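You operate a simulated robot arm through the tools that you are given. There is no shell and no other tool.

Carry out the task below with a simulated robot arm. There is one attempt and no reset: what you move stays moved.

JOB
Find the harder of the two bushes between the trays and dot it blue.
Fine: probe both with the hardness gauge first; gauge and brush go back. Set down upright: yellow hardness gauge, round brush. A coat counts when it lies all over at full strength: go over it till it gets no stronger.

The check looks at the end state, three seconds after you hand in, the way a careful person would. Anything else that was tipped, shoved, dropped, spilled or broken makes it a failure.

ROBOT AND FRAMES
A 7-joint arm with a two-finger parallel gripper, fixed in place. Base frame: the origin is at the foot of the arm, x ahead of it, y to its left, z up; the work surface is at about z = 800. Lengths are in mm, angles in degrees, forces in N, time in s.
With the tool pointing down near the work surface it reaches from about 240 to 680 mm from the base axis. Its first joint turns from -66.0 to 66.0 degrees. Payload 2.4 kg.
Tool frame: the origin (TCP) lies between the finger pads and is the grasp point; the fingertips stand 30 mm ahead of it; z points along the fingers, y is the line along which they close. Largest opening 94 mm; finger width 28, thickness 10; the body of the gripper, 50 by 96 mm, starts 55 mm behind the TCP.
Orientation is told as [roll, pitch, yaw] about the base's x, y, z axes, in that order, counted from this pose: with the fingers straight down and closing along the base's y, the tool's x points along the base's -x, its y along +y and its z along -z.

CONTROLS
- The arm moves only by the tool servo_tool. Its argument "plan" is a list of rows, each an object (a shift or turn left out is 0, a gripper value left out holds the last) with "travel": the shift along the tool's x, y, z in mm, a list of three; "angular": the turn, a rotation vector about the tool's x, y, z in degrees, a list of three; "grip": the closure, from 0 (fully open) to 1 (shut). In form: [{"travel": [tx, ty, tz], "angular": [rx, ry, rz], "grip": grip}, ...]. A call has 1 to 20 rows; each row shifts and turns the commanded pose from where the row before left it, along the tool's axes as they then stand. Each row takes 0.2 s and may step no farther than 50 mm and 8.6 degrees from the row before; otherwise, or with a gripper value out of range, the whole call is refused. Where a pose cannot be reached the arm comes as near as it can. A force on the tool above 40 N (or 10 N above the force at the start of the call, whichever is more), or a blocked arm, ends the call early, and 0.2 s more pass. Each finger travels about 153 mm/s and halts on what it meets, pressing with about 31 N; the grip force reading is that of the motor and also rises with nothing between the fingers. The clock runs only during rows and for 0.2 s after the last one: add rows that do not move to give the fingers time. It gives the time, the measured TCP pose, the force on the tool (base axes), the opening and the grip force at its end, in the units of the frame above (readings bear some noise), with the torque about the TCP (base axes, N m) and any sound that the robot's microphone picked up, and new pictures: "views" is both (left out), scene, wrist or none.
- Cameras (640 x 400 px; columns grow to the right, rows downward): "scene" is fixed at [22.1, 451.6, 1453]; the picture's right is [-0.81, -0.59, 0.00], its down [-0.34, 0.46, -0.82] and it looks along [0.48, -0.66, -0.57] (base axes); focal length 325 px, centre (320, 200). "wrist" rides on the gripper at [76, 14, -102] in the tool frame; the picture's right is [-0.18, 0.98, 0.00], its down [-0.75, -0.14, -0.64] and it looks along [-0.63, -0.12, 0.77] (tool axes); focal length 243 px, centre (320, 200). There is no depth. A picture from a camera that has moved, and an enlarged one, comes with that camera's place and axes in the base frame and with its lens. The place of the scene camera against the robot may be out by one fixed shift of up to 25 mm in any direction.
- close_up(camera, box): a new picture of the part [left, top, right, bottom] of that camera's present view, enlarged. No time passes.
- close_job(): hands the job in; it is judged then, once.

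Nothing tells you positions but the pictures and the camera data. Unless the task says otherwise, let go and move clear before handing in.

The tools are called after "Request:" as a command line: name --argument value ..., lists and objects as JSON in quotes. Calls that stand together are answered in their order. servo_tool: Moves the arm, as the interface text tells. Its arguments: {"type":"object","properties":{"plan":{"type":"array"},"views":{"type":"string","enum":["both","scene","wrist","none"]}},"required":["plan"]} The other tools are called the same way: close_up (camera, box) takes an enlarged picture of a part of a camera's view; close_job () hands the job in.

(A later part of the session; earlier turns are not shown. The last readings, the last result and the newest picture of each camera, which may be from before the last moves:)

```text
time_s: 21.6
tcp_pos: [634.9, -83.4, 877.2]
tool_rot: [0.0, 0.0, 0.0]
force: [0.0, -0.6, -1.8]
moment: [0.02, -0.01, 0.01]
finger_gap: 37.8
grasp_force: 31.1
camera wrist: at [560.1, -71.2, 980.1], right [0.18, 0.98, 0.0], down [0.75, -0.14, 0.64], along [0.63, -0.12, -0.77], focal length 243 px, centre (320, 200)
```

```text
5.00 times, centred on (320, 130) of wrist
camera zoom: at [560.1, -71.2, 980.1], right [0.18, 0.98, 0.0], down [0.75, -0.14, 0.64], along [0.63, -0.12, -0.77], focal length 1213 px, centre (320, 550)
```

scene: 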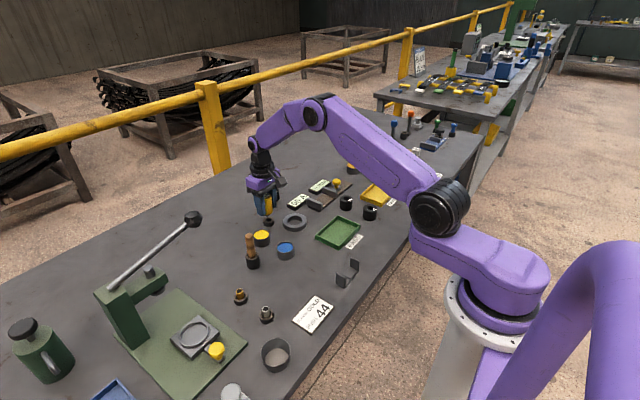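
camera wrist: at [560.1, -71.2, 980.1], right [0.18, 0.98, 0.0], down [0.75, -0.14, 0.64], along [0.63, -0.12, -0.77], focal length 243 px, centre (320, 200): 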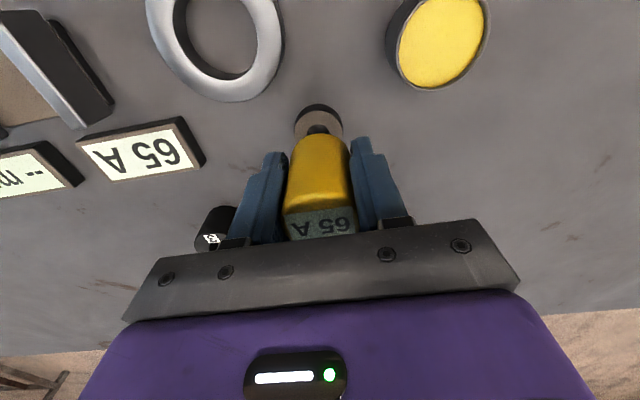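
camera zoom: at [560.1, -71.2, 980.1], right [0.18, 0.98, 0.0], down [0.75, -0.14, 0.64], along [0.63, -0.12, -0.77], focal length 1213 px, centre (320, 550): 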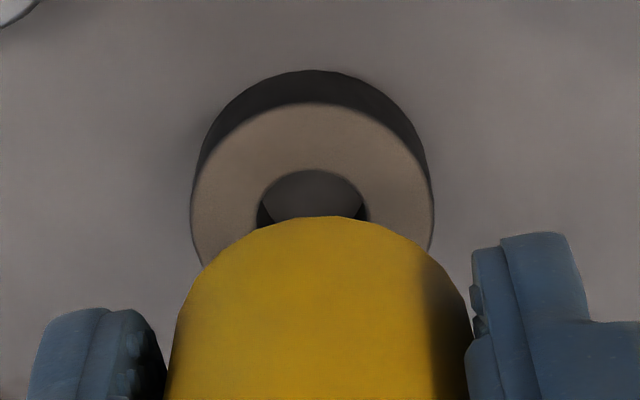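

The 65 A reading is stored and the gauge is back above its ring. It's about 2.5 mm too far out and 1 mm too far left, so I'll correct that and check again.

Request:
servo_tool --plan '[{"travel": [2.4, -1.2, 0]}, {"travel": [0, 0, 4]}, {"travel": [0, 0, 0]}]' --views "none"

Request:
close_up --camera "scene" --box '[250, 200, 290, 230]'

Request:
close_up --camera "wrist" --box '[260, 90, 380, 170]'

```text
time_s: 22.4
tcp_pos: [633.4, -85.3, 874.6]
tool_rot: [0.0, -0.1, 0.0]
force: [-0.5, -0.5, -1.2]
moment: [-0.01, -0.01, -0.01]
finger_gap: 37.8
grasp_force: 31.2
```

```text
13.33 times, centred on (270, 215) of scene
camera zoom: at [22.1, 451.6, 1453.0], right [-0.81, -0.59, 0.0], down [-0.34, 0.46, -0.82], along [0.48, -0.66, -0.57], focal length 4339 px, centre (987, 0)
```

zoom: 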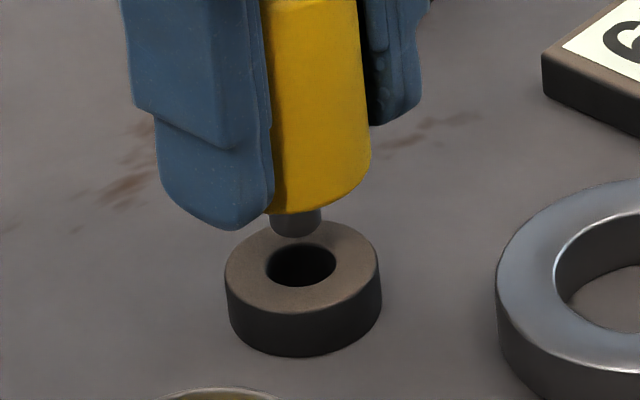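

```text
5.00 times, centred on (320, 130) of wrist
camera zoom: at [557.9, -72.7, 976.8], right [0.18, 0.98, 0.0], down [0.75, -0.14, 0.64], along [0.63, -0.12, -0.77], focal length 1213 px, centre (320, 550)
```

zoom: 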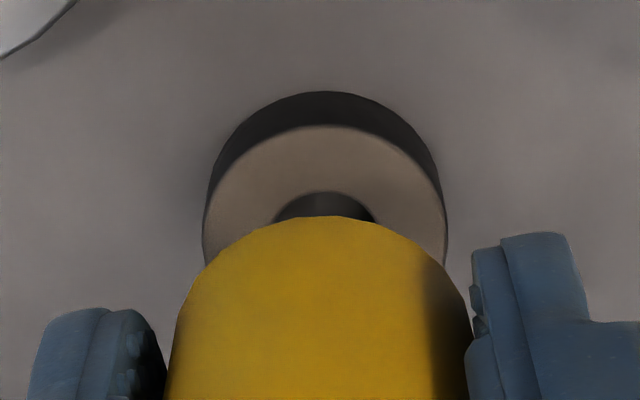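

The nose now lines up with the ring hole to within about 0.5 mm. I'll lower it in stages while watching the force.

Request:
servo_tool --plan '[{"travel": [0, 0.5, 4]}, {"travel": [0, 0, 4]}, {"travel": [0, 0, 4]}, {"travel": [0, 0, 4]}, {"travel": [0, 0, 0]}]' --views "none"

Request:
close_up --camera "scene" --box '[250, 200, 290, 230]'

```text
time_s: 23.6
tcp_pos: [631.4, -84.1, 858.9]
tool_rot: [0.0, 0.0, 0.0]
force: [-0.3, 1.2, -1.0]
moment: [0.04, -0.05, 0.01]
finger_gap: 38.0
grasp_force: 30.8
```

```text
13.33 times, centred on (270, 215) of scene
camera zoom: at [22.1, 451.6, 1453.0], right [-0.81, -0.59, 0.0], down [-0.34, 0.46, -0.82], along [0.48, -0.66, -0.57], focal length 4339 px, centre (987, 0)
```

zoom: 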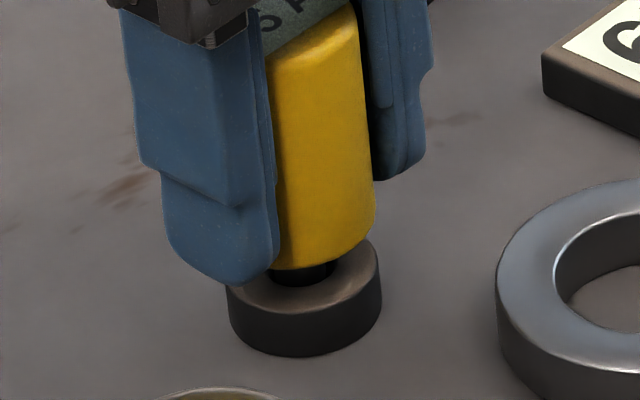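

The nose has entered the hole. I'll keep lowering until the body rests on the ring.

Request:
servo_tool --plan '[{"travel": [0, 0, 3]}, {"travel": [0, 0, 3]}, {"travel": [0, 0, 2]}, {"travel": [0, 0, 1]}, {"travel": [0, 0, 0]}]' --views "none"

Request:
close_up --camera "scene" --box '[250, 200, 290, 230]'

```text
time_s: 24.8
tcp_pos: [633.0, -83.7, 850.4]
tool_rot: [0.0, 0.0, 0.0]
force: [0.0, -0.9, -0.9]
moment: [-0.02, 0.0, -0.01]
finger_gap: 37.7
grasp_force: 30.9
```

```text
13.33 times, centred on (270, 215) of scene
camera zoom: at [22.1, 451.6, 1453.0], right [-0.81, -0.59, 0.0], down [-0.34, 0.46, -0.82], along [0.48, -0.66, -0.57], focal length 4339 px, centre (987, 0)
```

zoom: 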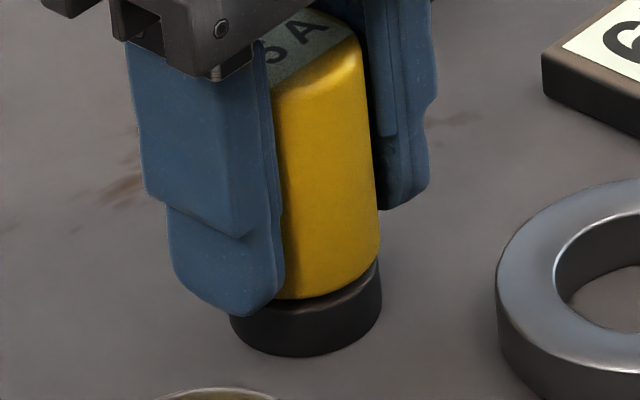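

Request:
servo_tool --plan '[{"travel": [0, 0, 0.6]}, {"travel": [0, 0, 0.6]}, {"travel": [0, 0, 0]}]' --views "none"

```text
time_s: 25.6
tcp_pos: [632.5, -83.3, 850.0]
tool_rot: [0.1, 0.0, 0.0]
force: [0.8, -0.2, -1.3]
moment: [0.0, 0.04, -0.02]
finger_gap: 38.0
grasp_force: 30.9
```

Request:
servo_tool --plan '[{"travel": [0, 0, 0.6]}, {"travel": [0, 0, 0.6]}, {"travel": [0, 0, 0]}]' --views "none"

Request:
close_up --camera "scene" --box '[250, 200, 290, 230]'

```text
time_s: 26.4
tcp_pos: [634.1, -84.9, 849.8]
tool_rot: [0.0, -0.2, 0.0]
force: [-5.2, 0.5, 10.4]
moment: [0.05, 0.19, -0.03]
finger_gap: 37.9
grasp_force: 30.7
```

```text
13.33 times, centred on (270, 215) of scene
camera zoom: at [21.8, 451.6, 1453.0], right [-0.81, -0.59, 0.0], down [-0.33, 0.46, -0.82], along [0.48, -0.66, -0.57], focal length 4339 px, centre (987, 0)
```

zoom: 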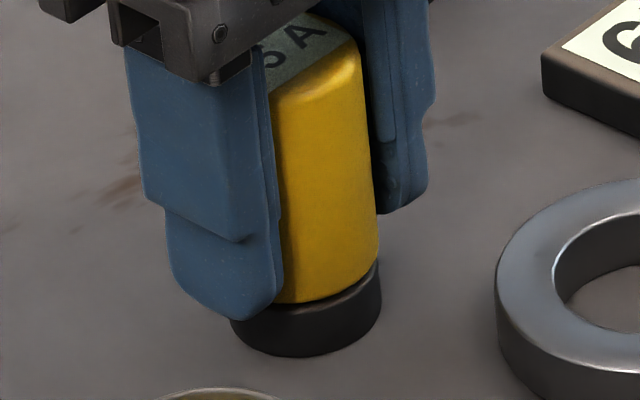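

The gauge is seated, with light contact of 10 N. I'll ease off, open the fingers and rise clear.

Request:
servo_tool --plan '[{"travel": [0, 0, -0.6]}, {"grip": 0.57}, {"grip": 0.5}, {"grip": 0.35}, {"grip": 0.3}, {"travel": [0, 0, -20]}, {"travel": [0, 0, -40]}, {"travel": [0, 0, -45]}, {"travel": [0, 0, 0]}]' --views "both"

Request:
close_up --camera "scene" --box '[240, 190, 310, 250]'

Request:
close_up --camera "wrist" --box '[260, 70, 380, 200]'

```text
time_s: 28.4
tcp_pos: [633.0, -85.7, 953.1]
tool_rot: [0.0, 0.0, 0.0]
force: [0.0, -0.3, -0.7]
moment: [-0.03, 0.01, -0.02]
finger_gap: 66.1
grasp_force: 0.1
camera wrist: at [557.9, -72.2, 1055.9], right [0.18, 0.98, 0.0], down [0.75, -0.14, 0.64], along [0.63, -0.12, -0.77], focal length 243 px, centre (320, 200)
```

scene: 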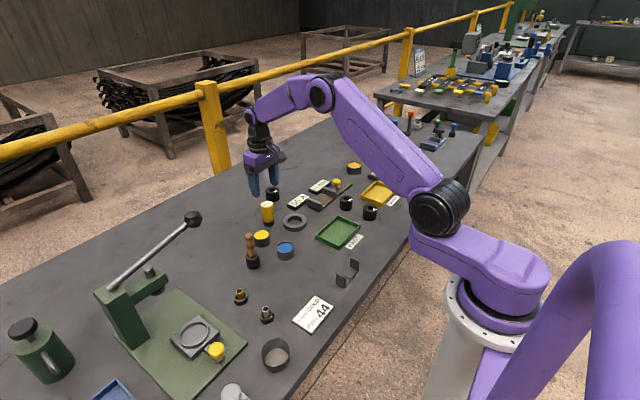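
wrist: 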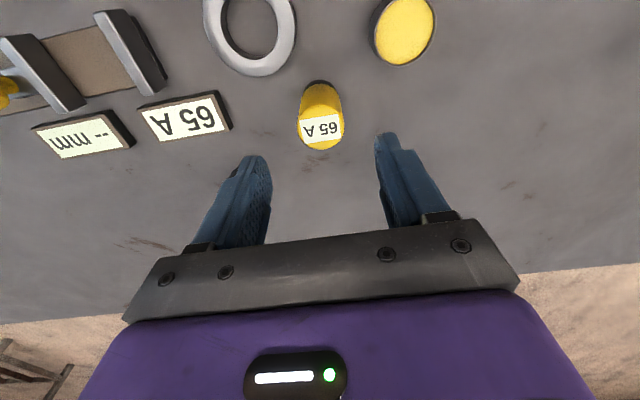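

```text
6.67 times, centred on (275, 220) of scene
camera zoom: at [22.1, 451.6, 1453.0], right [-0.81, -0.59, 0.0], down [-0.34, 0.46, -0.82], along [0.48, -0.66, -0.57], focal length 2170 px, centre (620, 67)
```

zoom: 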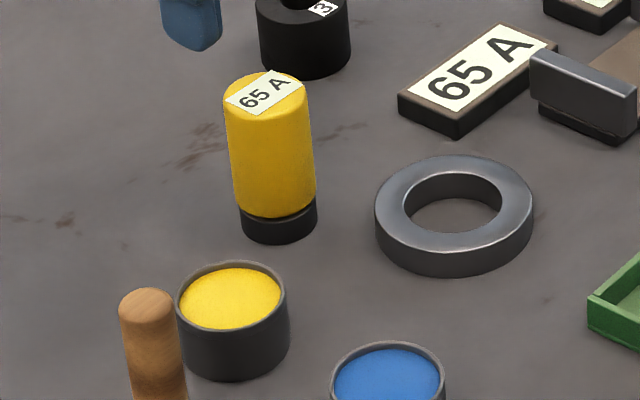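

```text
3.08 times, centred on (320, 135) of wrist
camera zoom: at [557.9, -72.2, 1055.9], right [0.18, 0.98, 0.0], down [0.75, -0.14, 0.64], along [0.63, -0.12, -0.77], focal length 746 px, centre (320, 400)
```

zoom: 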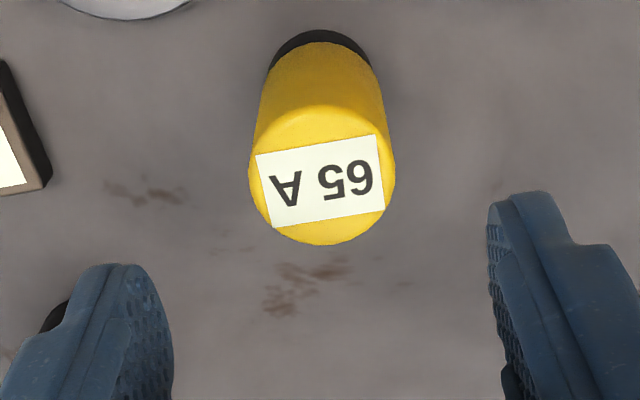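

The gauge stands upright in its ring again. Next I'll fetch the brush, moving up and over to about (545, 68) and staying clear of the press lever knob at roughly (587, 184, 1008).

Request:
servo_tool --plan '[{"travel": [0, 0, -45]}, {"travel": [22, 38, -12]}, {"travel": [22, 38, 0]}, {"travel": [22, 38, 0]}, {"travel": [22, 38, 0]}, {"travel": [0, 0, 0]}]' --views "both"

Request:
close_up --camera "wrist" --box '[260, 60, 380, 180]'

```text
time_s: 29.8
tcp_pos: [542.9, 68.4, 1010.8]
tool_rot: [0.0, 0.0, 0.0]
force: [-0.3, 0.0, -0.3]
moment: [-0.02, 0.02, -0.02]
finger_gap: 65.9
grasp_force: 0.0
camera wrist: at [468.0, 81.5, 1113.1], right [0.18, 0.98, 0.0], down [0.75, -0.14, 0.64], along [0.63, -0.12, -0.77], focal length 243 px, centre (320, 200)
```

scene: 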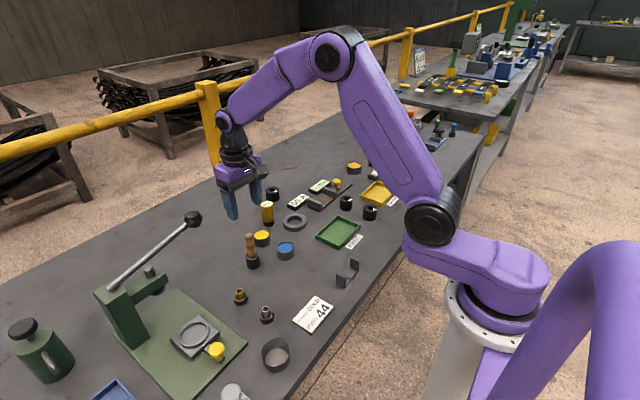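
wrist: 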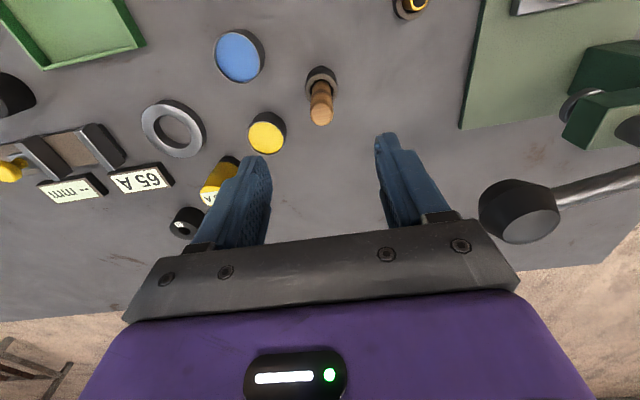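

```text
3.33 times, centred on (320, 120) of wrist
camera zoom: at [468.0, 81.5, 1113.1], right [0.18, 0.98, 0.0], down [0.75, -0.14, 0.64], along [0.63, -0.12, -0.77], focal length 809 px, centre (320, 467)
```

zoom: 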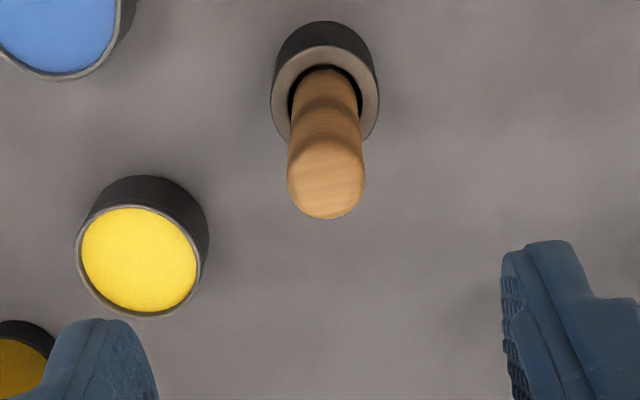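

The brush handle is vertical, about 1.8 mm left of the tool axis. I'll centre on it, descend to z≈882 and grip the upper handle.

Request:
servo_tool --plan '[{"travel": [1.5, 1.8, 20]}, {"travel": [0, 0, 40]}, {"travel": [0, 0, 40]}, {"travel": [0, 0, 28]}, {"travel": [0, 0, 0]}]' --views "both"

Request:
close_up --camera "wrist" --box '[250, 90, 390, 230]'

Request:
close_up --camera "scene" --box '[210, 190, 300, 280]'

```text
time_s: 31.0
tcp_pos: [543.0, 70.4, 884.6]
tool_rot: [0.1, 0.1, -0.1]
force: [-1.1, -0.2, 0.5]
moment: [0.01, -0.02, 0.01]
finger_gap: 65.8
grasp_force: 0.0
camera wrist: at [468.2, 82.5, 986.5], right [0.18, 0.98, 0.0], down [0.75, -0.14, 0.64], along [0.63, -0.12, -0.77], focal length 243 px, centre (320, 200)
```

scene: 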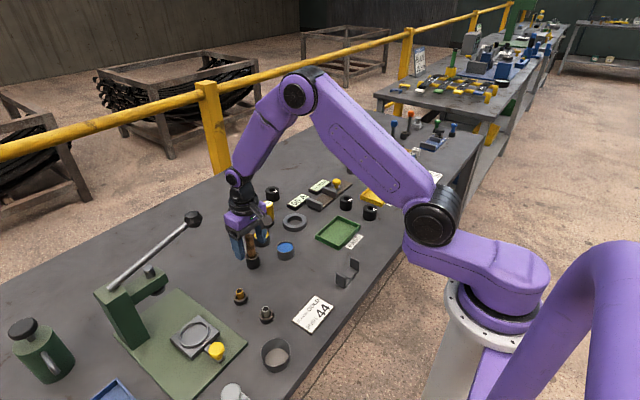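
wrist: 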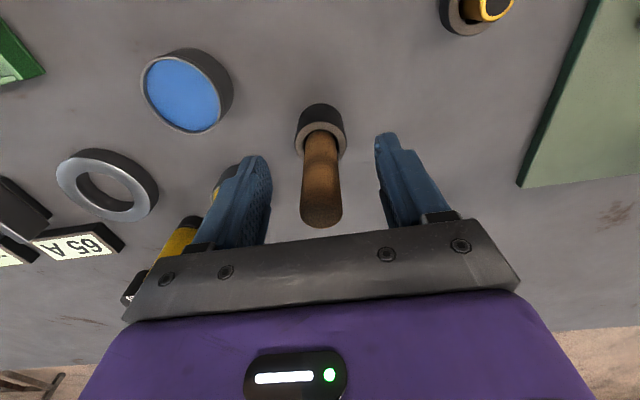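

```text
2.86 times, centred on (320, 160) of wrist
camera zoom: at [468.2, 82.5, 986.5], right [0.18, 0.98, 0.0], down [0.75, -0.14, 0.64], along [0.63, -0.12, -0.77], focal length 693 px, centre (320, 314)
```

zoom: 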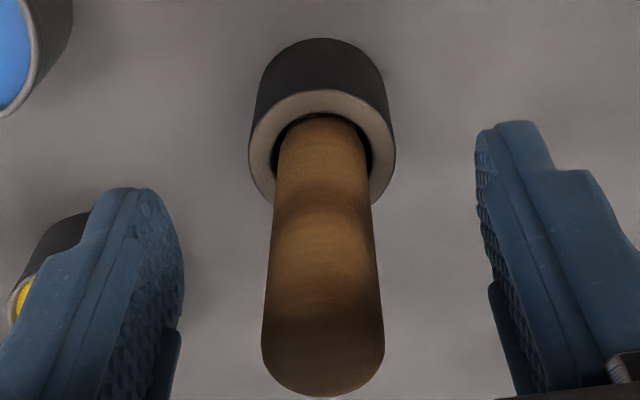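

```text
4.44 times, centred on (255, 235) of scene
camera zoom: at [22.1, 451.6, 1453.0], right [-0.81, -0.59, 0.0], down [-0.34, 0.46, -0.82], along [0.48, -0.66, -0.57], focal length 1446 px, centre (609, 44)
```

zoom: 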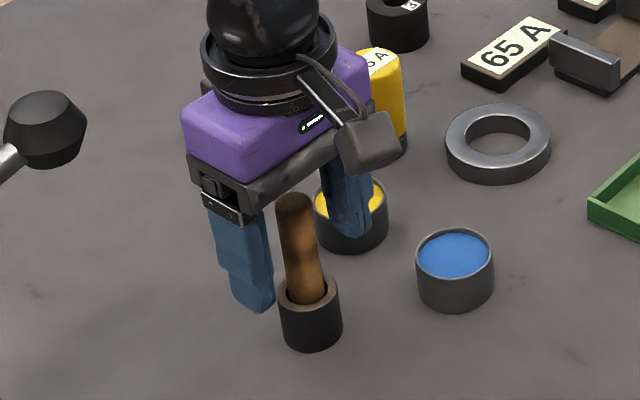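

The handle is centred between the fingers, so I'll close on it.

Request:
servo_tool --plan '[{"travel": [-1.0, 0.3, 0], "grip": 0.5}, {"grip": 0.7}, {"grip": 0.85}, {"grip": 1.0}, {"grip": 1.0}]' --views "none"

Request:
close_up --camera "scene" --box '[210, 190, 300, 280]'

Request:
close_up --camera "wrist" --box '[250, 90, 390, 230]'

```text
time_s: 32.2
tcp_pos: [544.9, 70.1, 884.3]
tool_rot: [0.0, 0.0, 0.0]
force: [0.1, 0.3, 0.3]
moment: [-0.02, -0.01, -0.01]
finger_gap: 19.7
grasp_force: 31.1
```

```text
4.44 times, centred on (255, 235) of scene
camera zoom: at [22.1, 451.6, 1453.0], right [-0.81, -0.59, 0.0], down [-0.34, 0.46, -0.82], along [0.48, -0.66, -0.57], focal length 1446 px, centre (609, 44)
```

zoom: 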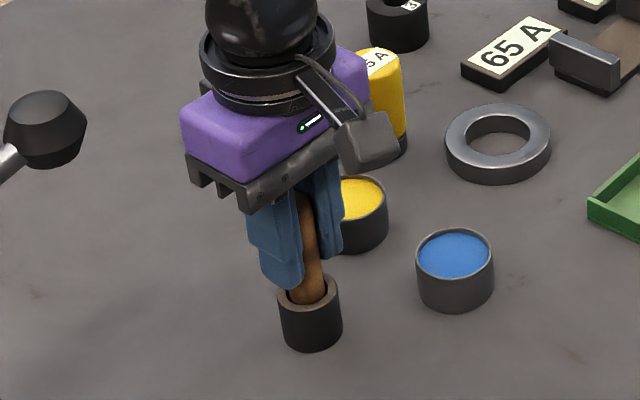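

```text
2.86 times, centred on (320, 160) of wrist
camera zoom: at [469.2, 82.5, 986.1], right [0.18, 0.98, 0.0], down [0.75, -0.14, 0.64], along [0.63, -0.12, -0.77], focal length 693 px, centre (320, 314)
```

zoom: 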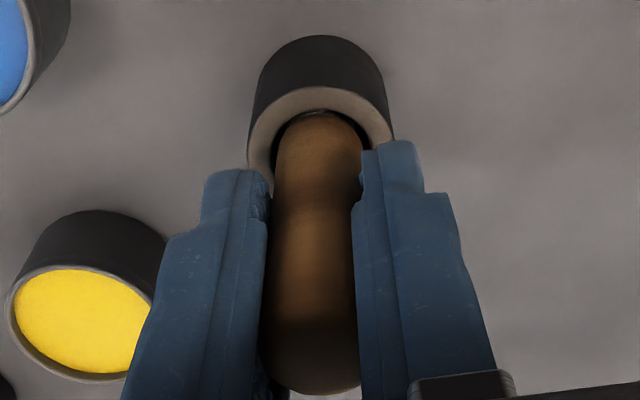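

The brush is gripped (19.7 mm). I'll lift it out of the cup and look at the bristles.

Request:
servo_tool --plan '[{"travel": [0, 0, -15]}, {"travel": [0, 0, -30]}, {"travel": [0, 0, -40]}, {"travel": [0, 0, 0]}]' --views "none"

Request:
close_up --camera "scene" --box '[210, 180, 300, 280]'

Request:
close_up --camera "wrist" --box '[240, 40, 400, 230]'

```text
time_s: 33.2
tcp_pos: [542.5, 71.5, 968.9]
tool_rot: [0.0, 0.0, -0.1]
force: [-0.5, 0.4, 0.0]
moment: [-0.05, -0.01, 0.01]
finger_gap: 19.6
grasp_force: 30.4
```

```text
4.00 times, centred on (255, 230) of scene
camera zoom: at [22.1, 451.6, 1453.0], right [-0.81, -0.59, 0.0], down [-0.34, 0.46, -0.82], along [0.48, -0.66, -0.57], focal length 1302 px, centre (580, 80)
```

zoom: 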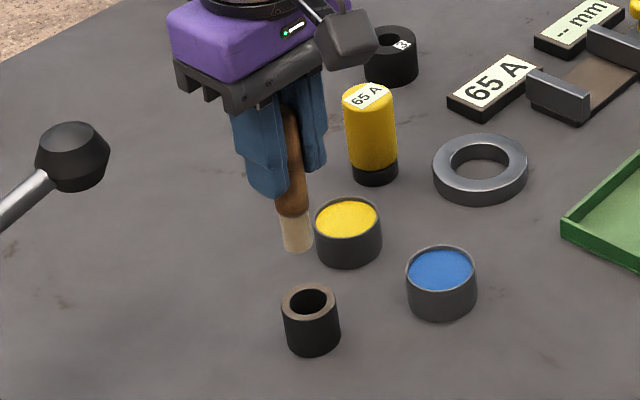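

```text
2.11 times, centred on (320, 135) of wrist
camera zoom: at [467.6, 83.7, 1072.3], right [0.18, 0.98, 0.0], down [0.75, -0.14, 0.64], along [0.63, -0.12, -0.77], focal length 511 px, centre (320, 337)
```

zoom: 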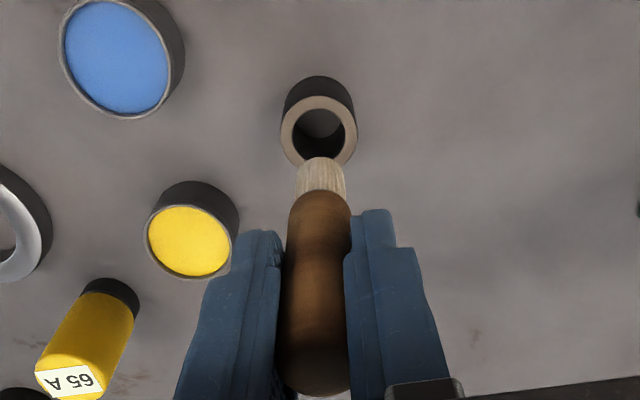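

The bristles are clean and pale, and their tip is about 81 mm below the TCP. I'll carry the brush over the blue pot at about (500, -12.5).

Request:
servo_tool --plan '[{"travel": [14.5, -27.6, 0]}, {"travel": [14.4, -27.6, 0]}, {"travel": [14.4, -27.6, 0]}, {"travel": [0, 0, 40]}, {"travel": [0, 0, 0]}]' --views "none"

Request:
close_up --camera "scene" --box '[240, 190, 330, 280]'

Request:
close_up --camera "wrist" --box '[240, 40, 400, 230]'

```text
time_s: 34.4
tcp_pos: [500.5, -12.5, 927.7]
tool_rot: [0.0, -0.1, 0.0]
force: [-0.2, -1.2, -0.3]
moment: [-0.03, 0.01, 0.0]
finger_gap: 19.4
grasp_force: 30.8
```

```text
4.44 times, centred on (285, 235) of scene
camera zoom: at [22.1, 451.6, 1453.0], right [-0.81, -0.59, 0.0], down [-0.34, 0.46, -0.82], along [0.48, -0.66, -0.57], focal length 1446 px, centre (476, 44)
```

zoom: 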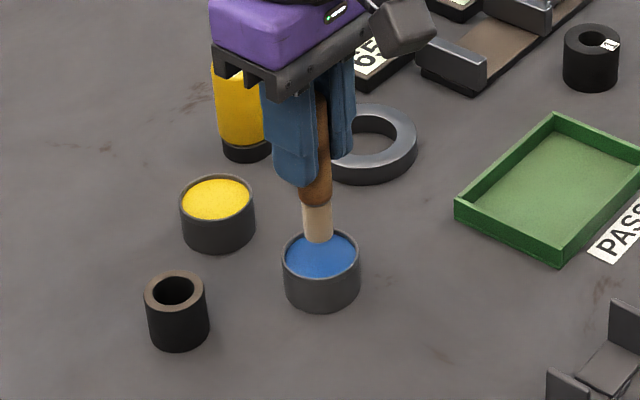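

```text
2.11 times, centred on (320, 135) of wrist
camera zoom: at [425.5, 0.8, 1029.0], right [0.18, 0.98, 0.0], down [0.75, -0.14, 0.64], along [0.63, -0.12, -0.77], focal length 511 px, centre (320, 337)
```

zoom: 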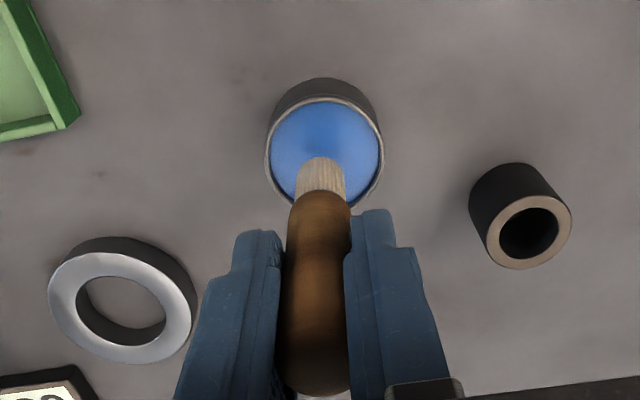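

The brush is centred over the blue pot. I'll lower it gently into the paint.

Request:
servo_tool --plan '[{"travel": [0, 0.5, 12]}, {"travel": [0, 0, 10]}, {"travel": [0, 0, 6]}, {"travel": [0, 0, 4]}, {"travel": [0, 0, 0]}]' --views "none"

Request:
close_up --camera "scene" --box '[255, 210, 315, 270]'

Request:
close_up --camera "wrist" --box '[260, 60, 380, 180]'

```text
time_s: 35.1
tcp_pos: [502.7, -11.7, 908.8]
tool_rot: [-0.1, -0.4, -0.1]
force: [-3.2, -1.6, 9.8]
moment: [-0.13, 0.21, 0.0]
finger_gap: 19.7
grasp_force: 30.9
stopped in row 3: the force on the tool passed its limit at 43 N (the readings are from after the stop); the commanded pose is now the measured one
```

```text
6.67 times, centred on (285, 240) of scene
camera zoom: at [21.9, 451.6, 1453.0], right [-0.81, -0.59, 0.0], down [-0.33, 0.46, -0.82], along [0.48, -0.66, -0.57], focal length 2170 px, centre (553, -67)
```

zoom: 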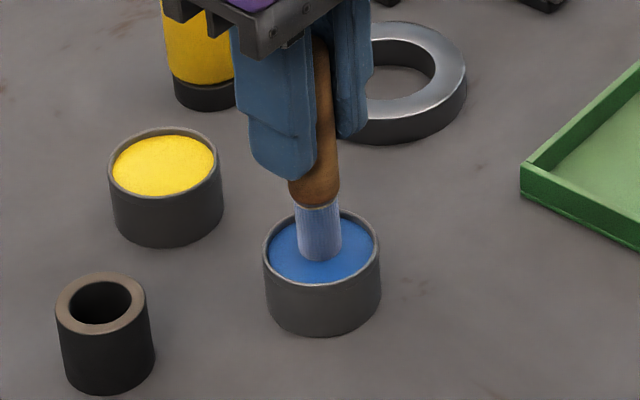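

```text
3.33 times, centred on (320, 120) of wrist
camera zoom: at [426.7, 0.5, 1010.5], right [0.18, 0.98, 0.0], down [0.75, -0.14, 0.65], along [0.64, -0.12, -0.76], focal length 809 px, centre (320, 467)
```

zoom: 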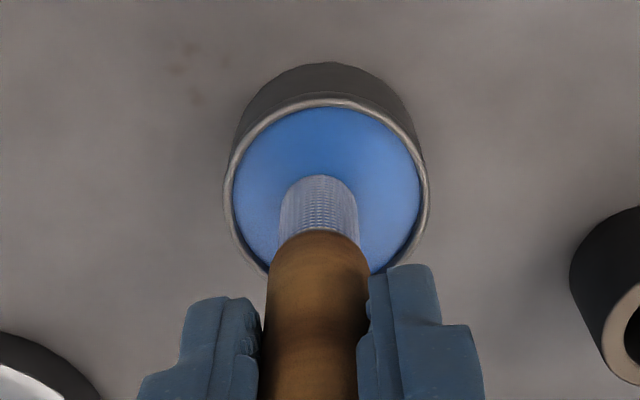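

The paint surface pushed back and stopped the move, but the bristles are already taking blue. I'll dwell lightly and see how well they load.

Request:
servo_tool --plan '[{"travel": [0, 0, 0]}, {"travel": [0, 0, 0]}, {"travel": [0, 0, 0]}, {"travel": [0, 0, 0]}, {"travel": [0, 0, 0]}]' --views "none"

Request:
close_up --camera "scene" --box '[255, 210, 315, 270]'

```text
time_s: 36.3
tcp_pos: [503.3, -13.2, 907.4]
tool_rot: [0.0, -0.5, -0.1]
force: [-0.2, 0.1, 11.8]
moment: [-0.18, -0.03, 0.0]
finger_gap: 19.7
grasp_force: 31.0
```

```text
6.67 times, centred on (285, 240) of scene
camera zoom: at [21.9, 451.6, 1453.0], right [-0.81, -0.59, 0.0], down [-0.33, 0.46, -0.82], along [0.48, -0.66, -0.57], focal length 2170 px, centre (553, -67)
```

zoom: 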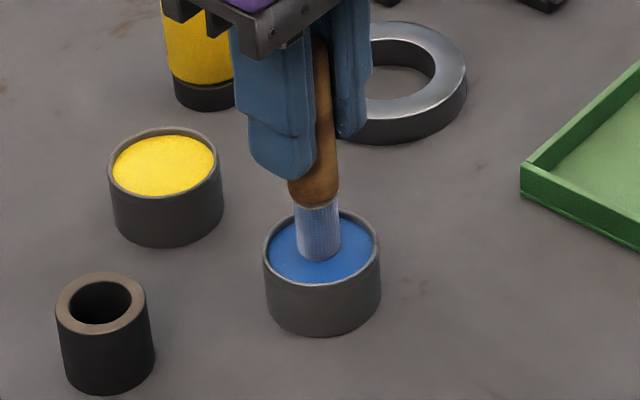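

Request:
servo_tool --plan '[{"travel": [0, 0, 0]}, {"travel": [0, 0, 0]}, {"travel": [0, 0, 0]}, {"travel": [0, 0, 0]}, {"travel": [0, 0, 0]}, {"travel": [0, 0, 0]}, {"travel": [0, 0, 0]}, {"travel": [0, 0, 0]}]' --views "none"

Request:
close_up --camera "scene" --box '[270, 215, 300, 245]'

Request:
close_up --camera "wrist" --box '[290, 90, 350, 150]'

```text
time_s: 38.1
tcp_pos: [504.7, -11.6, 908.1]
tool_rot: [0.0, -0.4, 0.1]
force: [0.4, -0.9, 9.6]
moment: [-0.18, -0.15, -0.02]
finger_gap: 19.5
grasp_force: 30.8
```

```text
13.33 times, centred on (285, 230) of scene
camera zoom: at [22.0, 451.6, 1453.0], right [-0.81, -0.59, 0.0], down [-0.34, 0.46, -0.82], along [0.48, -0.66, -0.57], focal length 4339 px, centre (787, -200)
```

zoom: 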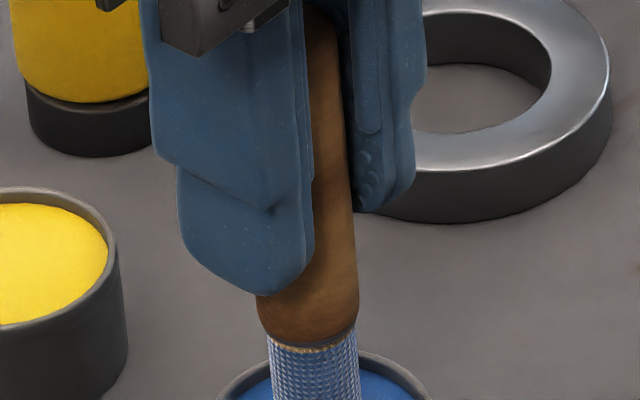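

```text
6.67 times, centred on (320, 120) of wrist
camera zoom: at [426.9, 0.5, 1010.0], right [0.18, 0.98, 0.0], down [0.75, -0.14, 0.65], along [0.64, -0.12, -0.76], focal length 1618 px, centre (320, 733)
```

zoom: 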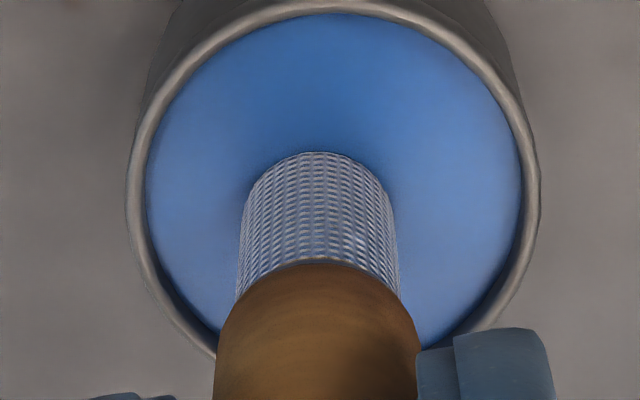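

The bristles now show a blue coat. I'll lift straight up, square the tool and check that the brush is loaded.

Request:
servo_tool --plan '[{"travel": [0, 0, -8]}, {"travel": [0, 0, -12], "angular": [0, 0.4, 0]}, {"travel": [0, 0, -30]}, {"travel": [0, 0, 0]}]' --views "none"

Request:
close_up --camera "scene" --box '[255, 190, 315, 270]'

Request:
close_up --camera "wrist" --box '[260, 60, 380, 180]'

```text
time_s: 39.1
tcp_pos: [503.4, -13.1, 958.5]
tool_rot: [0.0, 0.0, 0.0]
force: [0.6, 0.3, 0.2]
moment: [-0.02, -0.05, 0.01]
finger_gap: 19.6
grasp_force: 30.6
```

```text
5.00 times, centred on (285, 230) of scene
camera zoom: at [22.1, 451.6, 1453.0], right [-0.81, -0.59, 0.0], down [-0.34, 0.46, -0.82], along [0.48, -0.66, -0.57], focal length 1627 px, centre (495, 50)
```

zoom: 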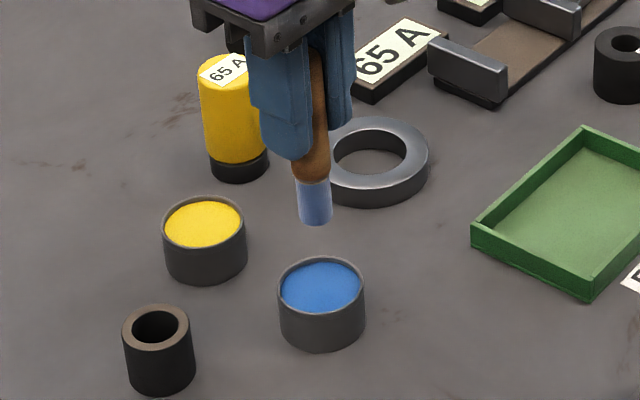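

```text
3.33 times, centred on (320, 120) of wrist
camera zoom: at [427.3, 0.1, 1060.7], right [0.18, 0.98, 0.0], down [0.75, -0.14, 0.64], along [0.63, -0.12, -0.77], focal length 809 px, centre (320, 467)
```

zoom: 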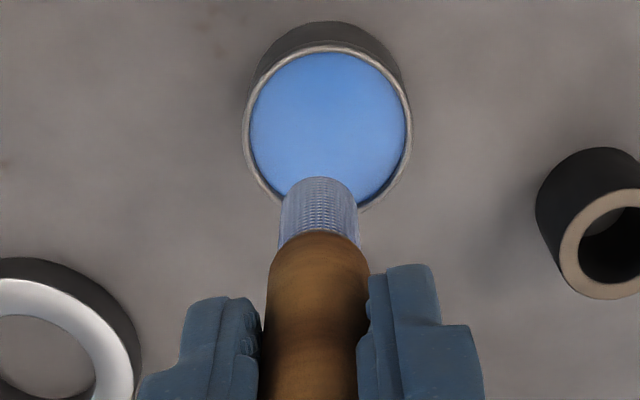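

The bristles are well loaded with blue. I'll carry the brush over bush 1, the harder one, and stop above its wall on the side away from the label.

Request:
servo_tool --plan '[{"travel": [1.3, -46.25, -10]}, {"travel": [1.3, -46.25, 0]}, {"travel": [1.3, -46.25, 0]}, {"travel": [1.3, -46.25, 0]}, {"travel": [1.3, -46.25, 0]}, {"travel": [1.3, -46.25, 0]}, {"travel": [0, 0, 0]}]' --views "both"

Request:
close_up --camera "wrist" --box '[260, 60, 380, 180]'

Request:
close_up --camera "scene" --box '[310, 150, 390, 230]'

```text
time_s: 40.7
tcp_pos: [494.5, -291.4, 967.6]
tool_rot: [0.0, 0.0, 0.0]
force: [-0.2, 0.4, 0.3]
moment: [0.0, 0.05, 0.01]
finger_gap: 19.7
grasp_force: 31.0
camera wrist: at [419.6, -278.2, 1069.5], right [0.18, 0.98, 0.0], down [0.75, -0.14, 0.64], along [0.63, -0.12, -0.77], focal length 243 px, centre (320, 200)
```

scene: 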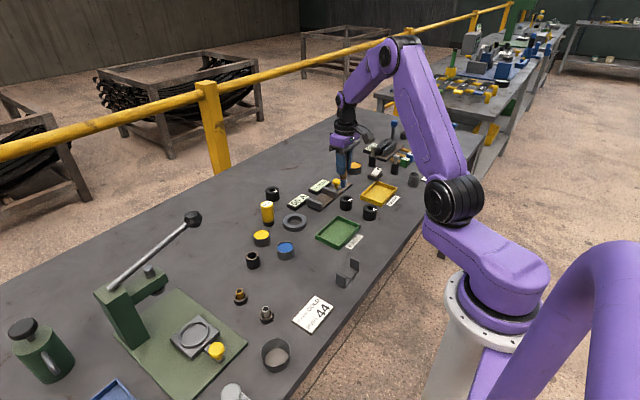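
wrist: 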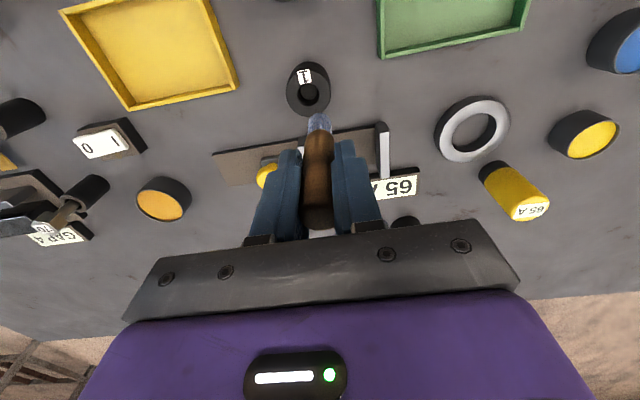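

```text
3.33 times, centred on (320, 120) of wrist
camera zoom: at [419.6, -278.2, 1069.5], right [0.18, 0.98, 0.0], down [0.75, -0.14, 0.64], along [0.63, -0.12, -0.77], focal length 809 px, centre (320, 467)
```

zoom: 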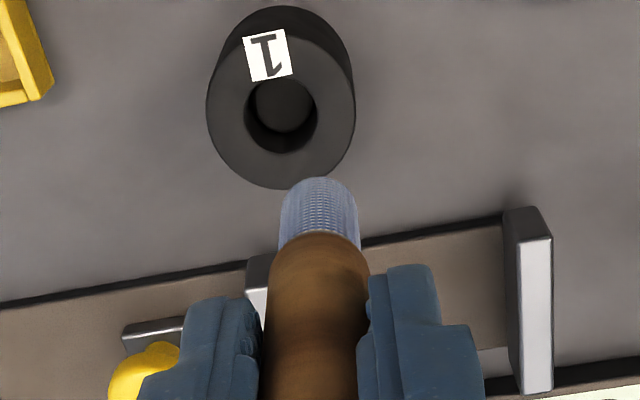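

```text
5.00 times, centred on (350, 190) of scene
camera zoom: at [22.1, 451.6, 1453.0], right [-0.81, -0.59, 0.0], down [-0.34, 0.46, -0.82], along [0.48, -0.66, -0.57], focal length 1627 px, centre (170, 250)
```

zoom: 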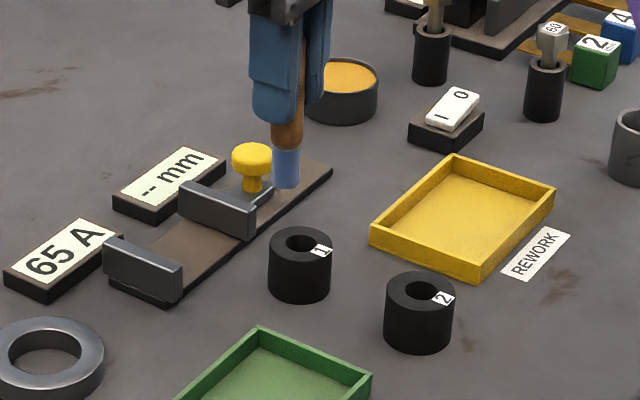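

The brush is about 14 mm off bush 1's centre, over the wall. I'll nudge it to 15 mm and descend slowly to touch.

Request:
servo_tool --plan '[{"travel": [0, 1.2, 20]}, {"travel": [0, 0, 15]}, {"travel": [0, 0, 6]}, {"travel": [0, 0, 1]}, {"travel": [0, 0, 1]}, {"travel": [0, 0, 0]}]' --views "none"

Request:
close_up --camera "scene" --box '[325, 180, 375, 220]'

Request:
close_up --camera "wrist" --box '[260, 60, 380, 180]'

```text
time_s: 42.1
tcp_pos: [494.9, -288.6, 924.3]
tool_rot: [0.0, 0.0, 0.1]
force: [0.0, -0.1, -0.4]
moment: [0.0, -0.03, 0.02]
finger_gap: 19.9
grasp_force: 30.5
```

```text
10.00 times, centred on (350, 200) of scene
camera zoom: at [22.1, 451.6, 1453.0], right [-0.81, -0.59, 0.0], down [-0.34, 0.46, -0.82], along [0.48, -0.66, -0.57], focal length 3254 px, centre (20, 200)
```

zoom: 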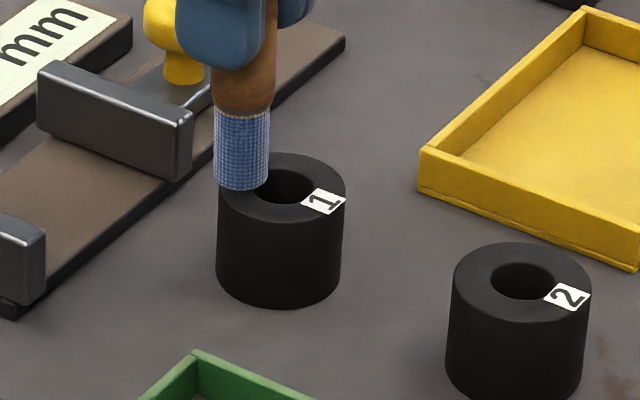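

```text
3.33 times, centred on (320, 120) of wrist
camera zoom: at [420.1, -275.8, 1027.1], right [0.18, 0.98, 0.0], down [0.75, -0.14, 0.64], along [0.63, -0.12, -0.77], focal length 809 px, centre (320, 467)
```

zoom: 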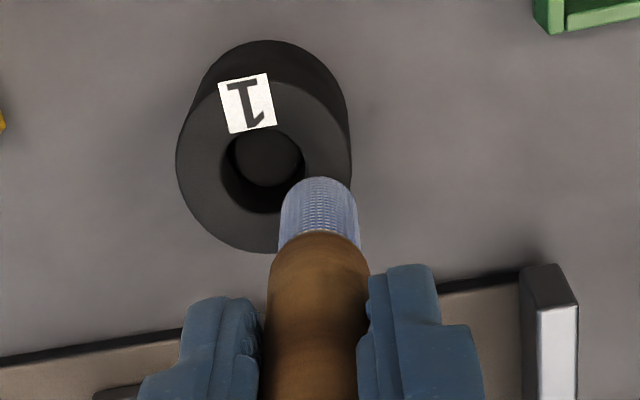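

The brush is positioned over the wall of bush 1, just above the surface. I'll lower it in small steps to light contact.

Request:
servo_tool --plan '[{"travel": [0.6, -0.6, 1]}, {"travel": [0, 0, 1]}, {"travel": [0, 0, 0.7]}, {"travel": [0, 0, 0.7]}, {"travel": [0, 0, 0]}]' --views "none"

Request:
close_up --camera "scene" --box '[325, 180, 375, 220]'

```text
time_s: 43.3
tcp_pos: [494.7, -289.2, 921.3]
tool_rot: [0.0, 0.0, -0.1]
force: [-0.3, 1.1, -0.1]
moment: [0.01, -0.01, -0.02]
finger_gap: 19.7
grasp_force: 31.0
```

```text
10.00 times, centred on (350, 200) of scene
camera zoom: at [22.1, 451.6, 1453.0], right [-0.81, -0.59, 0.0], down [-0.34, 0.46, -0.82], along [0.48, -0.66, -0.57], focal length 3254 px, centre (20, 200)
```

zoom: 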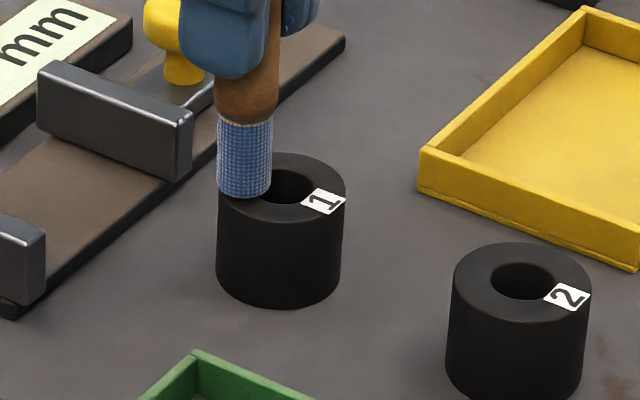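

Request:
servo_tool --plan '[{"travel": [0, 0, 0.7]}, {"travel": [0, 0, 0.7]}, {"travel": [0, 0, 0]}]' --views "none"

Request:
close_up --camera "scene" --box '[325, 180, 375, 220]'

```text
time_s: 44.1
tcp_pos: [494.5, -288.6, 920.2]
tool_rot: [0.0, 0.1, 0.0]
force: [-0.4, 0.0, -0.4]
moment: [0.01, 0.0, 0.01]
finger_gap: 19.5
grasp_force: 30.9
```

```text
10.00 times, centred on (350, 200) of scene
camera zoom: at [22.1, 451.6, 1453.0], right [-0.81, -0.59, 0.0], down [-0.34, 0.46, -0.82], along [0.48, -0.66, -0.57], focal length 3254 px, centre (20, 200)
```

zoom: 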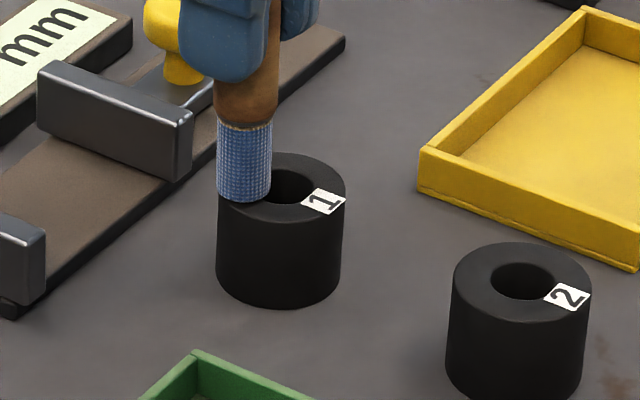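

Request:
servo_tool --plan '[{"travel": [-0.8, 0.8, 0.5]}, {"travel": [0, 0, 0.6]}, {"travel": [0, 0, 0.6]}, {"travel": [0, 0, 0]}]' --views "none"

Request:
close_up --camera "scene" --box '[325, 180, 375, 220]'

```text
time_s: 45.1
tcp_pos: [494.7, -289.1, 918.4]
tool_rot: [0.0, 0.0, 0.0]
force: [-1.0, 1.2, 3.5]
moment: [0.05, 0.02, -0.01]
finger_gap: 19.6
grasp_force: 31.3
```

```text
10.00 times, centred on (350, 200) of scene
camera zoom: at [22.0, 451.6, 1453.0], right [-0.81, -0.59, 0.0], down [-0.34, 0.46, -0.82], along [0.48, -0.66, -0.57], focal length 3254 px, centre (20, 200)
```

zoom: 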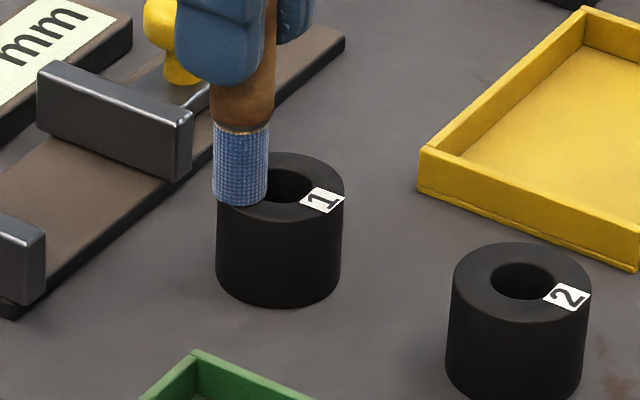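

There is light contact of about 3.5 N. I'll press slightly more, hold for a second, then lift to inspect the mark.

Request:
servo_tool --plan '[{"travel": [0, 0, 0.3]}, {"travel": [0, 0, 0]}, {"travel": [0, 0, 0]}, {"travel": [0, 0, 0]}, {"travel": [0, 0, 0]}, {"travel": [0, 0, 0]}]' --views "none"

Request:
servo_tool --plan '[{"travel": [0, 0, -3]}, {"travel": [0, 0, -12]}, {"travel": [0, 0, 0]}]' --views "none"

Request:
close_up --camera "scene" --box '[325, 180, 375, 220]'

Request:
close_up --camera "wrist" --box '[260, 60, 380, 180]'

```text
time_s: 46.5
tcp_pos: [493.4, -288.4, 918.4]
tool_rot: [0.0, -0.1, 0.0]
force: [-0.6, -1.9, 9.5]
moment: [-0.15, -0.03, 0.0]
finger_gap: 19.6
grasp_force: 30.9
```

```text
time_s: 47.3
tcp_pos: [494.6, -287.6, 932.2]
tool_rot: [0.0, 0.0, 0.0]
force: [1.0, 0.2, -1.1]
moment: [0.0, -0.01, 0.02]
finger_gap: 19.5
grasp_force: 30.7
```

```text
10.00 times, centred on (350, 200) of scene
camera zoom: at [22.1, 451.6, 1453.0], right [-0.81, -0.59, 0.0], down [-0.34, 0.46, -0.82], along [0.48, -0.66, -0.57], focal length 3254 px, centre (20, 200)
```

zoom: 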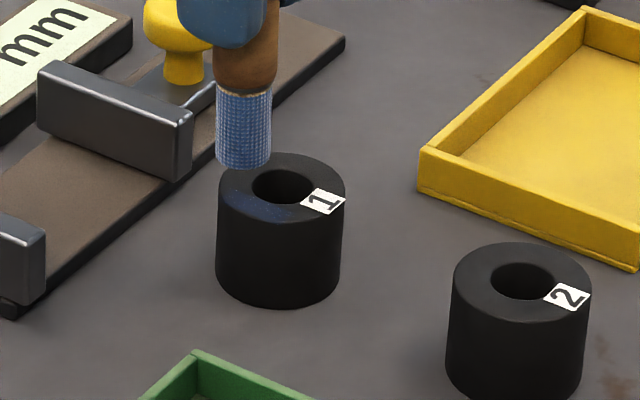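

```text
3.33 times, centred on (320, 120) of wrist
camera zoom: at [419.5, -275.4, 1035.7], right [0.18, 0.98, 0.0], down [0.75, -0.14, 0.64], along [0.63, -0.12, -0.77], focal length 809 px, centre (320, 467)
```

zoom: 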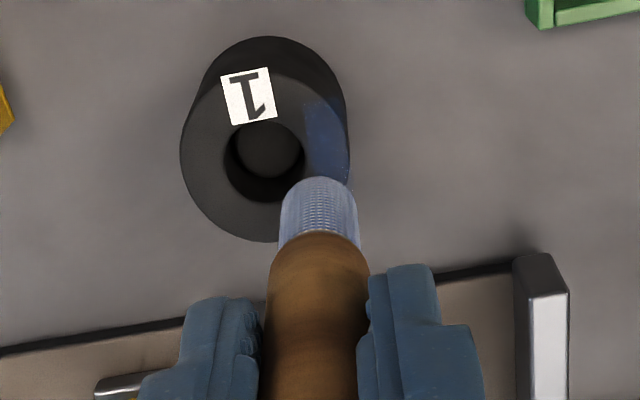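

A faint blue patch has appeared on the top wall of bush 1. I'll look closer to see its extent.

Request:
close_up --camera "wrist" --box '[280, 60, 350, 130]'

Request:
close_up --camera "scene" --box '[335, 190, 360, 210]'

```text
5.71 times, centred on (315, 95) of wrist
camera zoom: at [419.5, -275.4, 1035.7], right [0.18, 0.98, 0.0], down [0.75, -0.14, 0.64], along [0.63, -0.12, -0.77], focal length 1386 px, centre (349, 800)
```

zoom: 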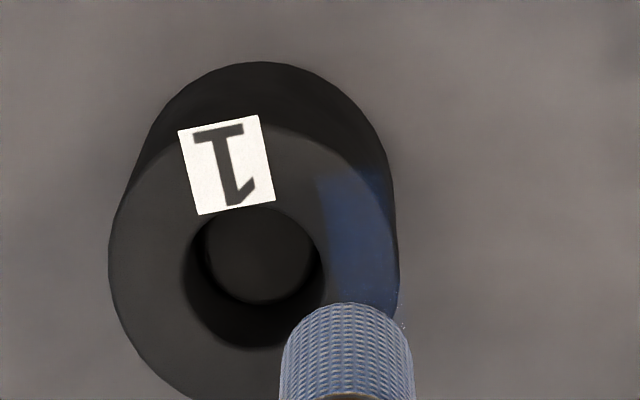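

```text
16.00 times, centred on (348, 200) of scene
camera zoom: at [22.1, 451.6, 1453.0], right [-0.81, -0.59, 0.0], down [-0.34, 0.46, -0.82], along [0.48, -0.66, -0.57], focal length 5207 px, centre (-120, 200)
```

zoom: 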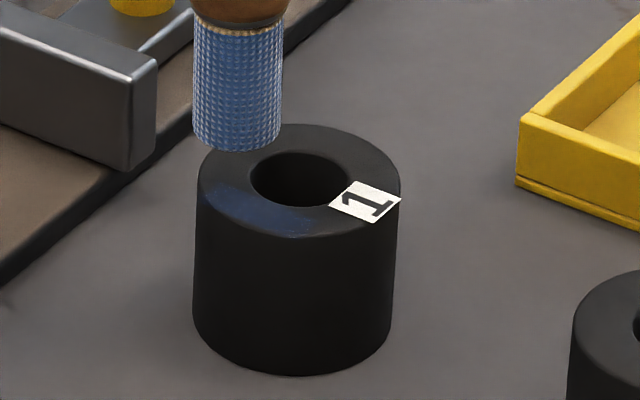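

The dab left a faint patch on the +y side of the ring top, and it needs more passes to reach full strength. I'll shift the brush over the patch centre and dab again.

Request:
servo_tool --plan '[{"travel": [7.4, 2.0, 0]}, {"travel": [0, 0, 7]}, {"travel": [0, 0, 5]}, {"travel": [0, 0, 1.5]}, {"travel": [0, 0, 1]}, {"travel": [0, 0, 0.5]}, {"travel": [0, 0, 0]}, {"travel": [0, 0, 0]}, {"travel": [0, 0, 0]}]' --views "none"

Request:
servo_tool --plan '[{"travel": [0, 0, -3]}, {"travel": [0, 0, -12]}, {"travel": [0, 0, 0]}]' --views "none"

Request:
close_up --camera "scene" --box '[335, 190, 360, 210]'

Request:
close_up --camera "wrist" --box '[280, 60, 350, 130]'

```text
time_s: 49.3
tcp_pos: [487.0, -286.2, 919.0]
tool_rot: [-0.1, 0.0, -0.1]
force: [0.3, -0.2, -0.2]
moment: [-0.01, 0.01, 0.03]
finger_gap: 19.6
grasp_force: 31.1
```

```text
time_s: 50.1
tcp_pos: [486.5, -287.0, 933.8]
tool_rot: [-0.1, 0.0, 0.0]
force: [1.4, 0.6, 0.1]
moment: [0.01, -0.02, -0.02]
finger_gap: 19.5
grasp_force: 30.8
```

```text
16.00 times, centred on (348, 200) of scene
camera zoom: at [22.1, 451.6, 1453.0], right [-0.81, -0.59, 0.0], down [-0.34, 0.46, -0.82], along [0.48, -0.66, -0.57], focal length 5207 px, centre (-120, 200)
```

zoom: 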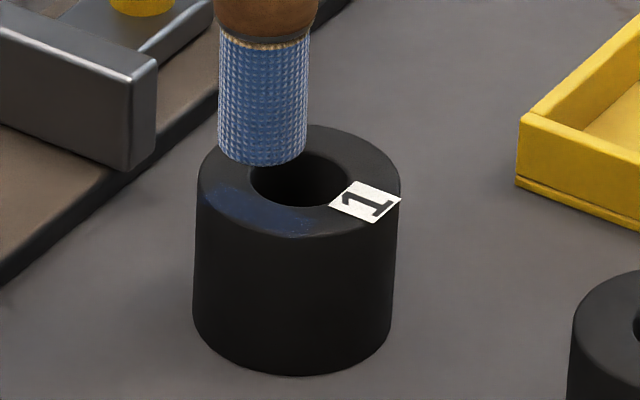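

```text
5.71 times, centred on (315, 95) of wrist
camera zoom: at [412.0, -273.4, 1036.3], right [0.18, 0.98, 0.0], down [0.75, -0.14, 0.64], along [0.63, -0.12, -0.77], focal length 1386 px, centre (349, 800)
```

zoom: 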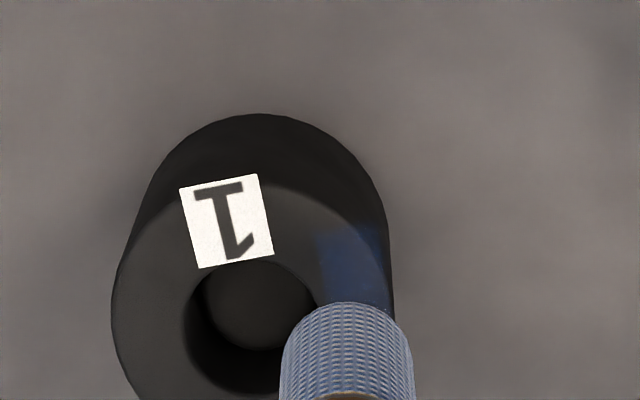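

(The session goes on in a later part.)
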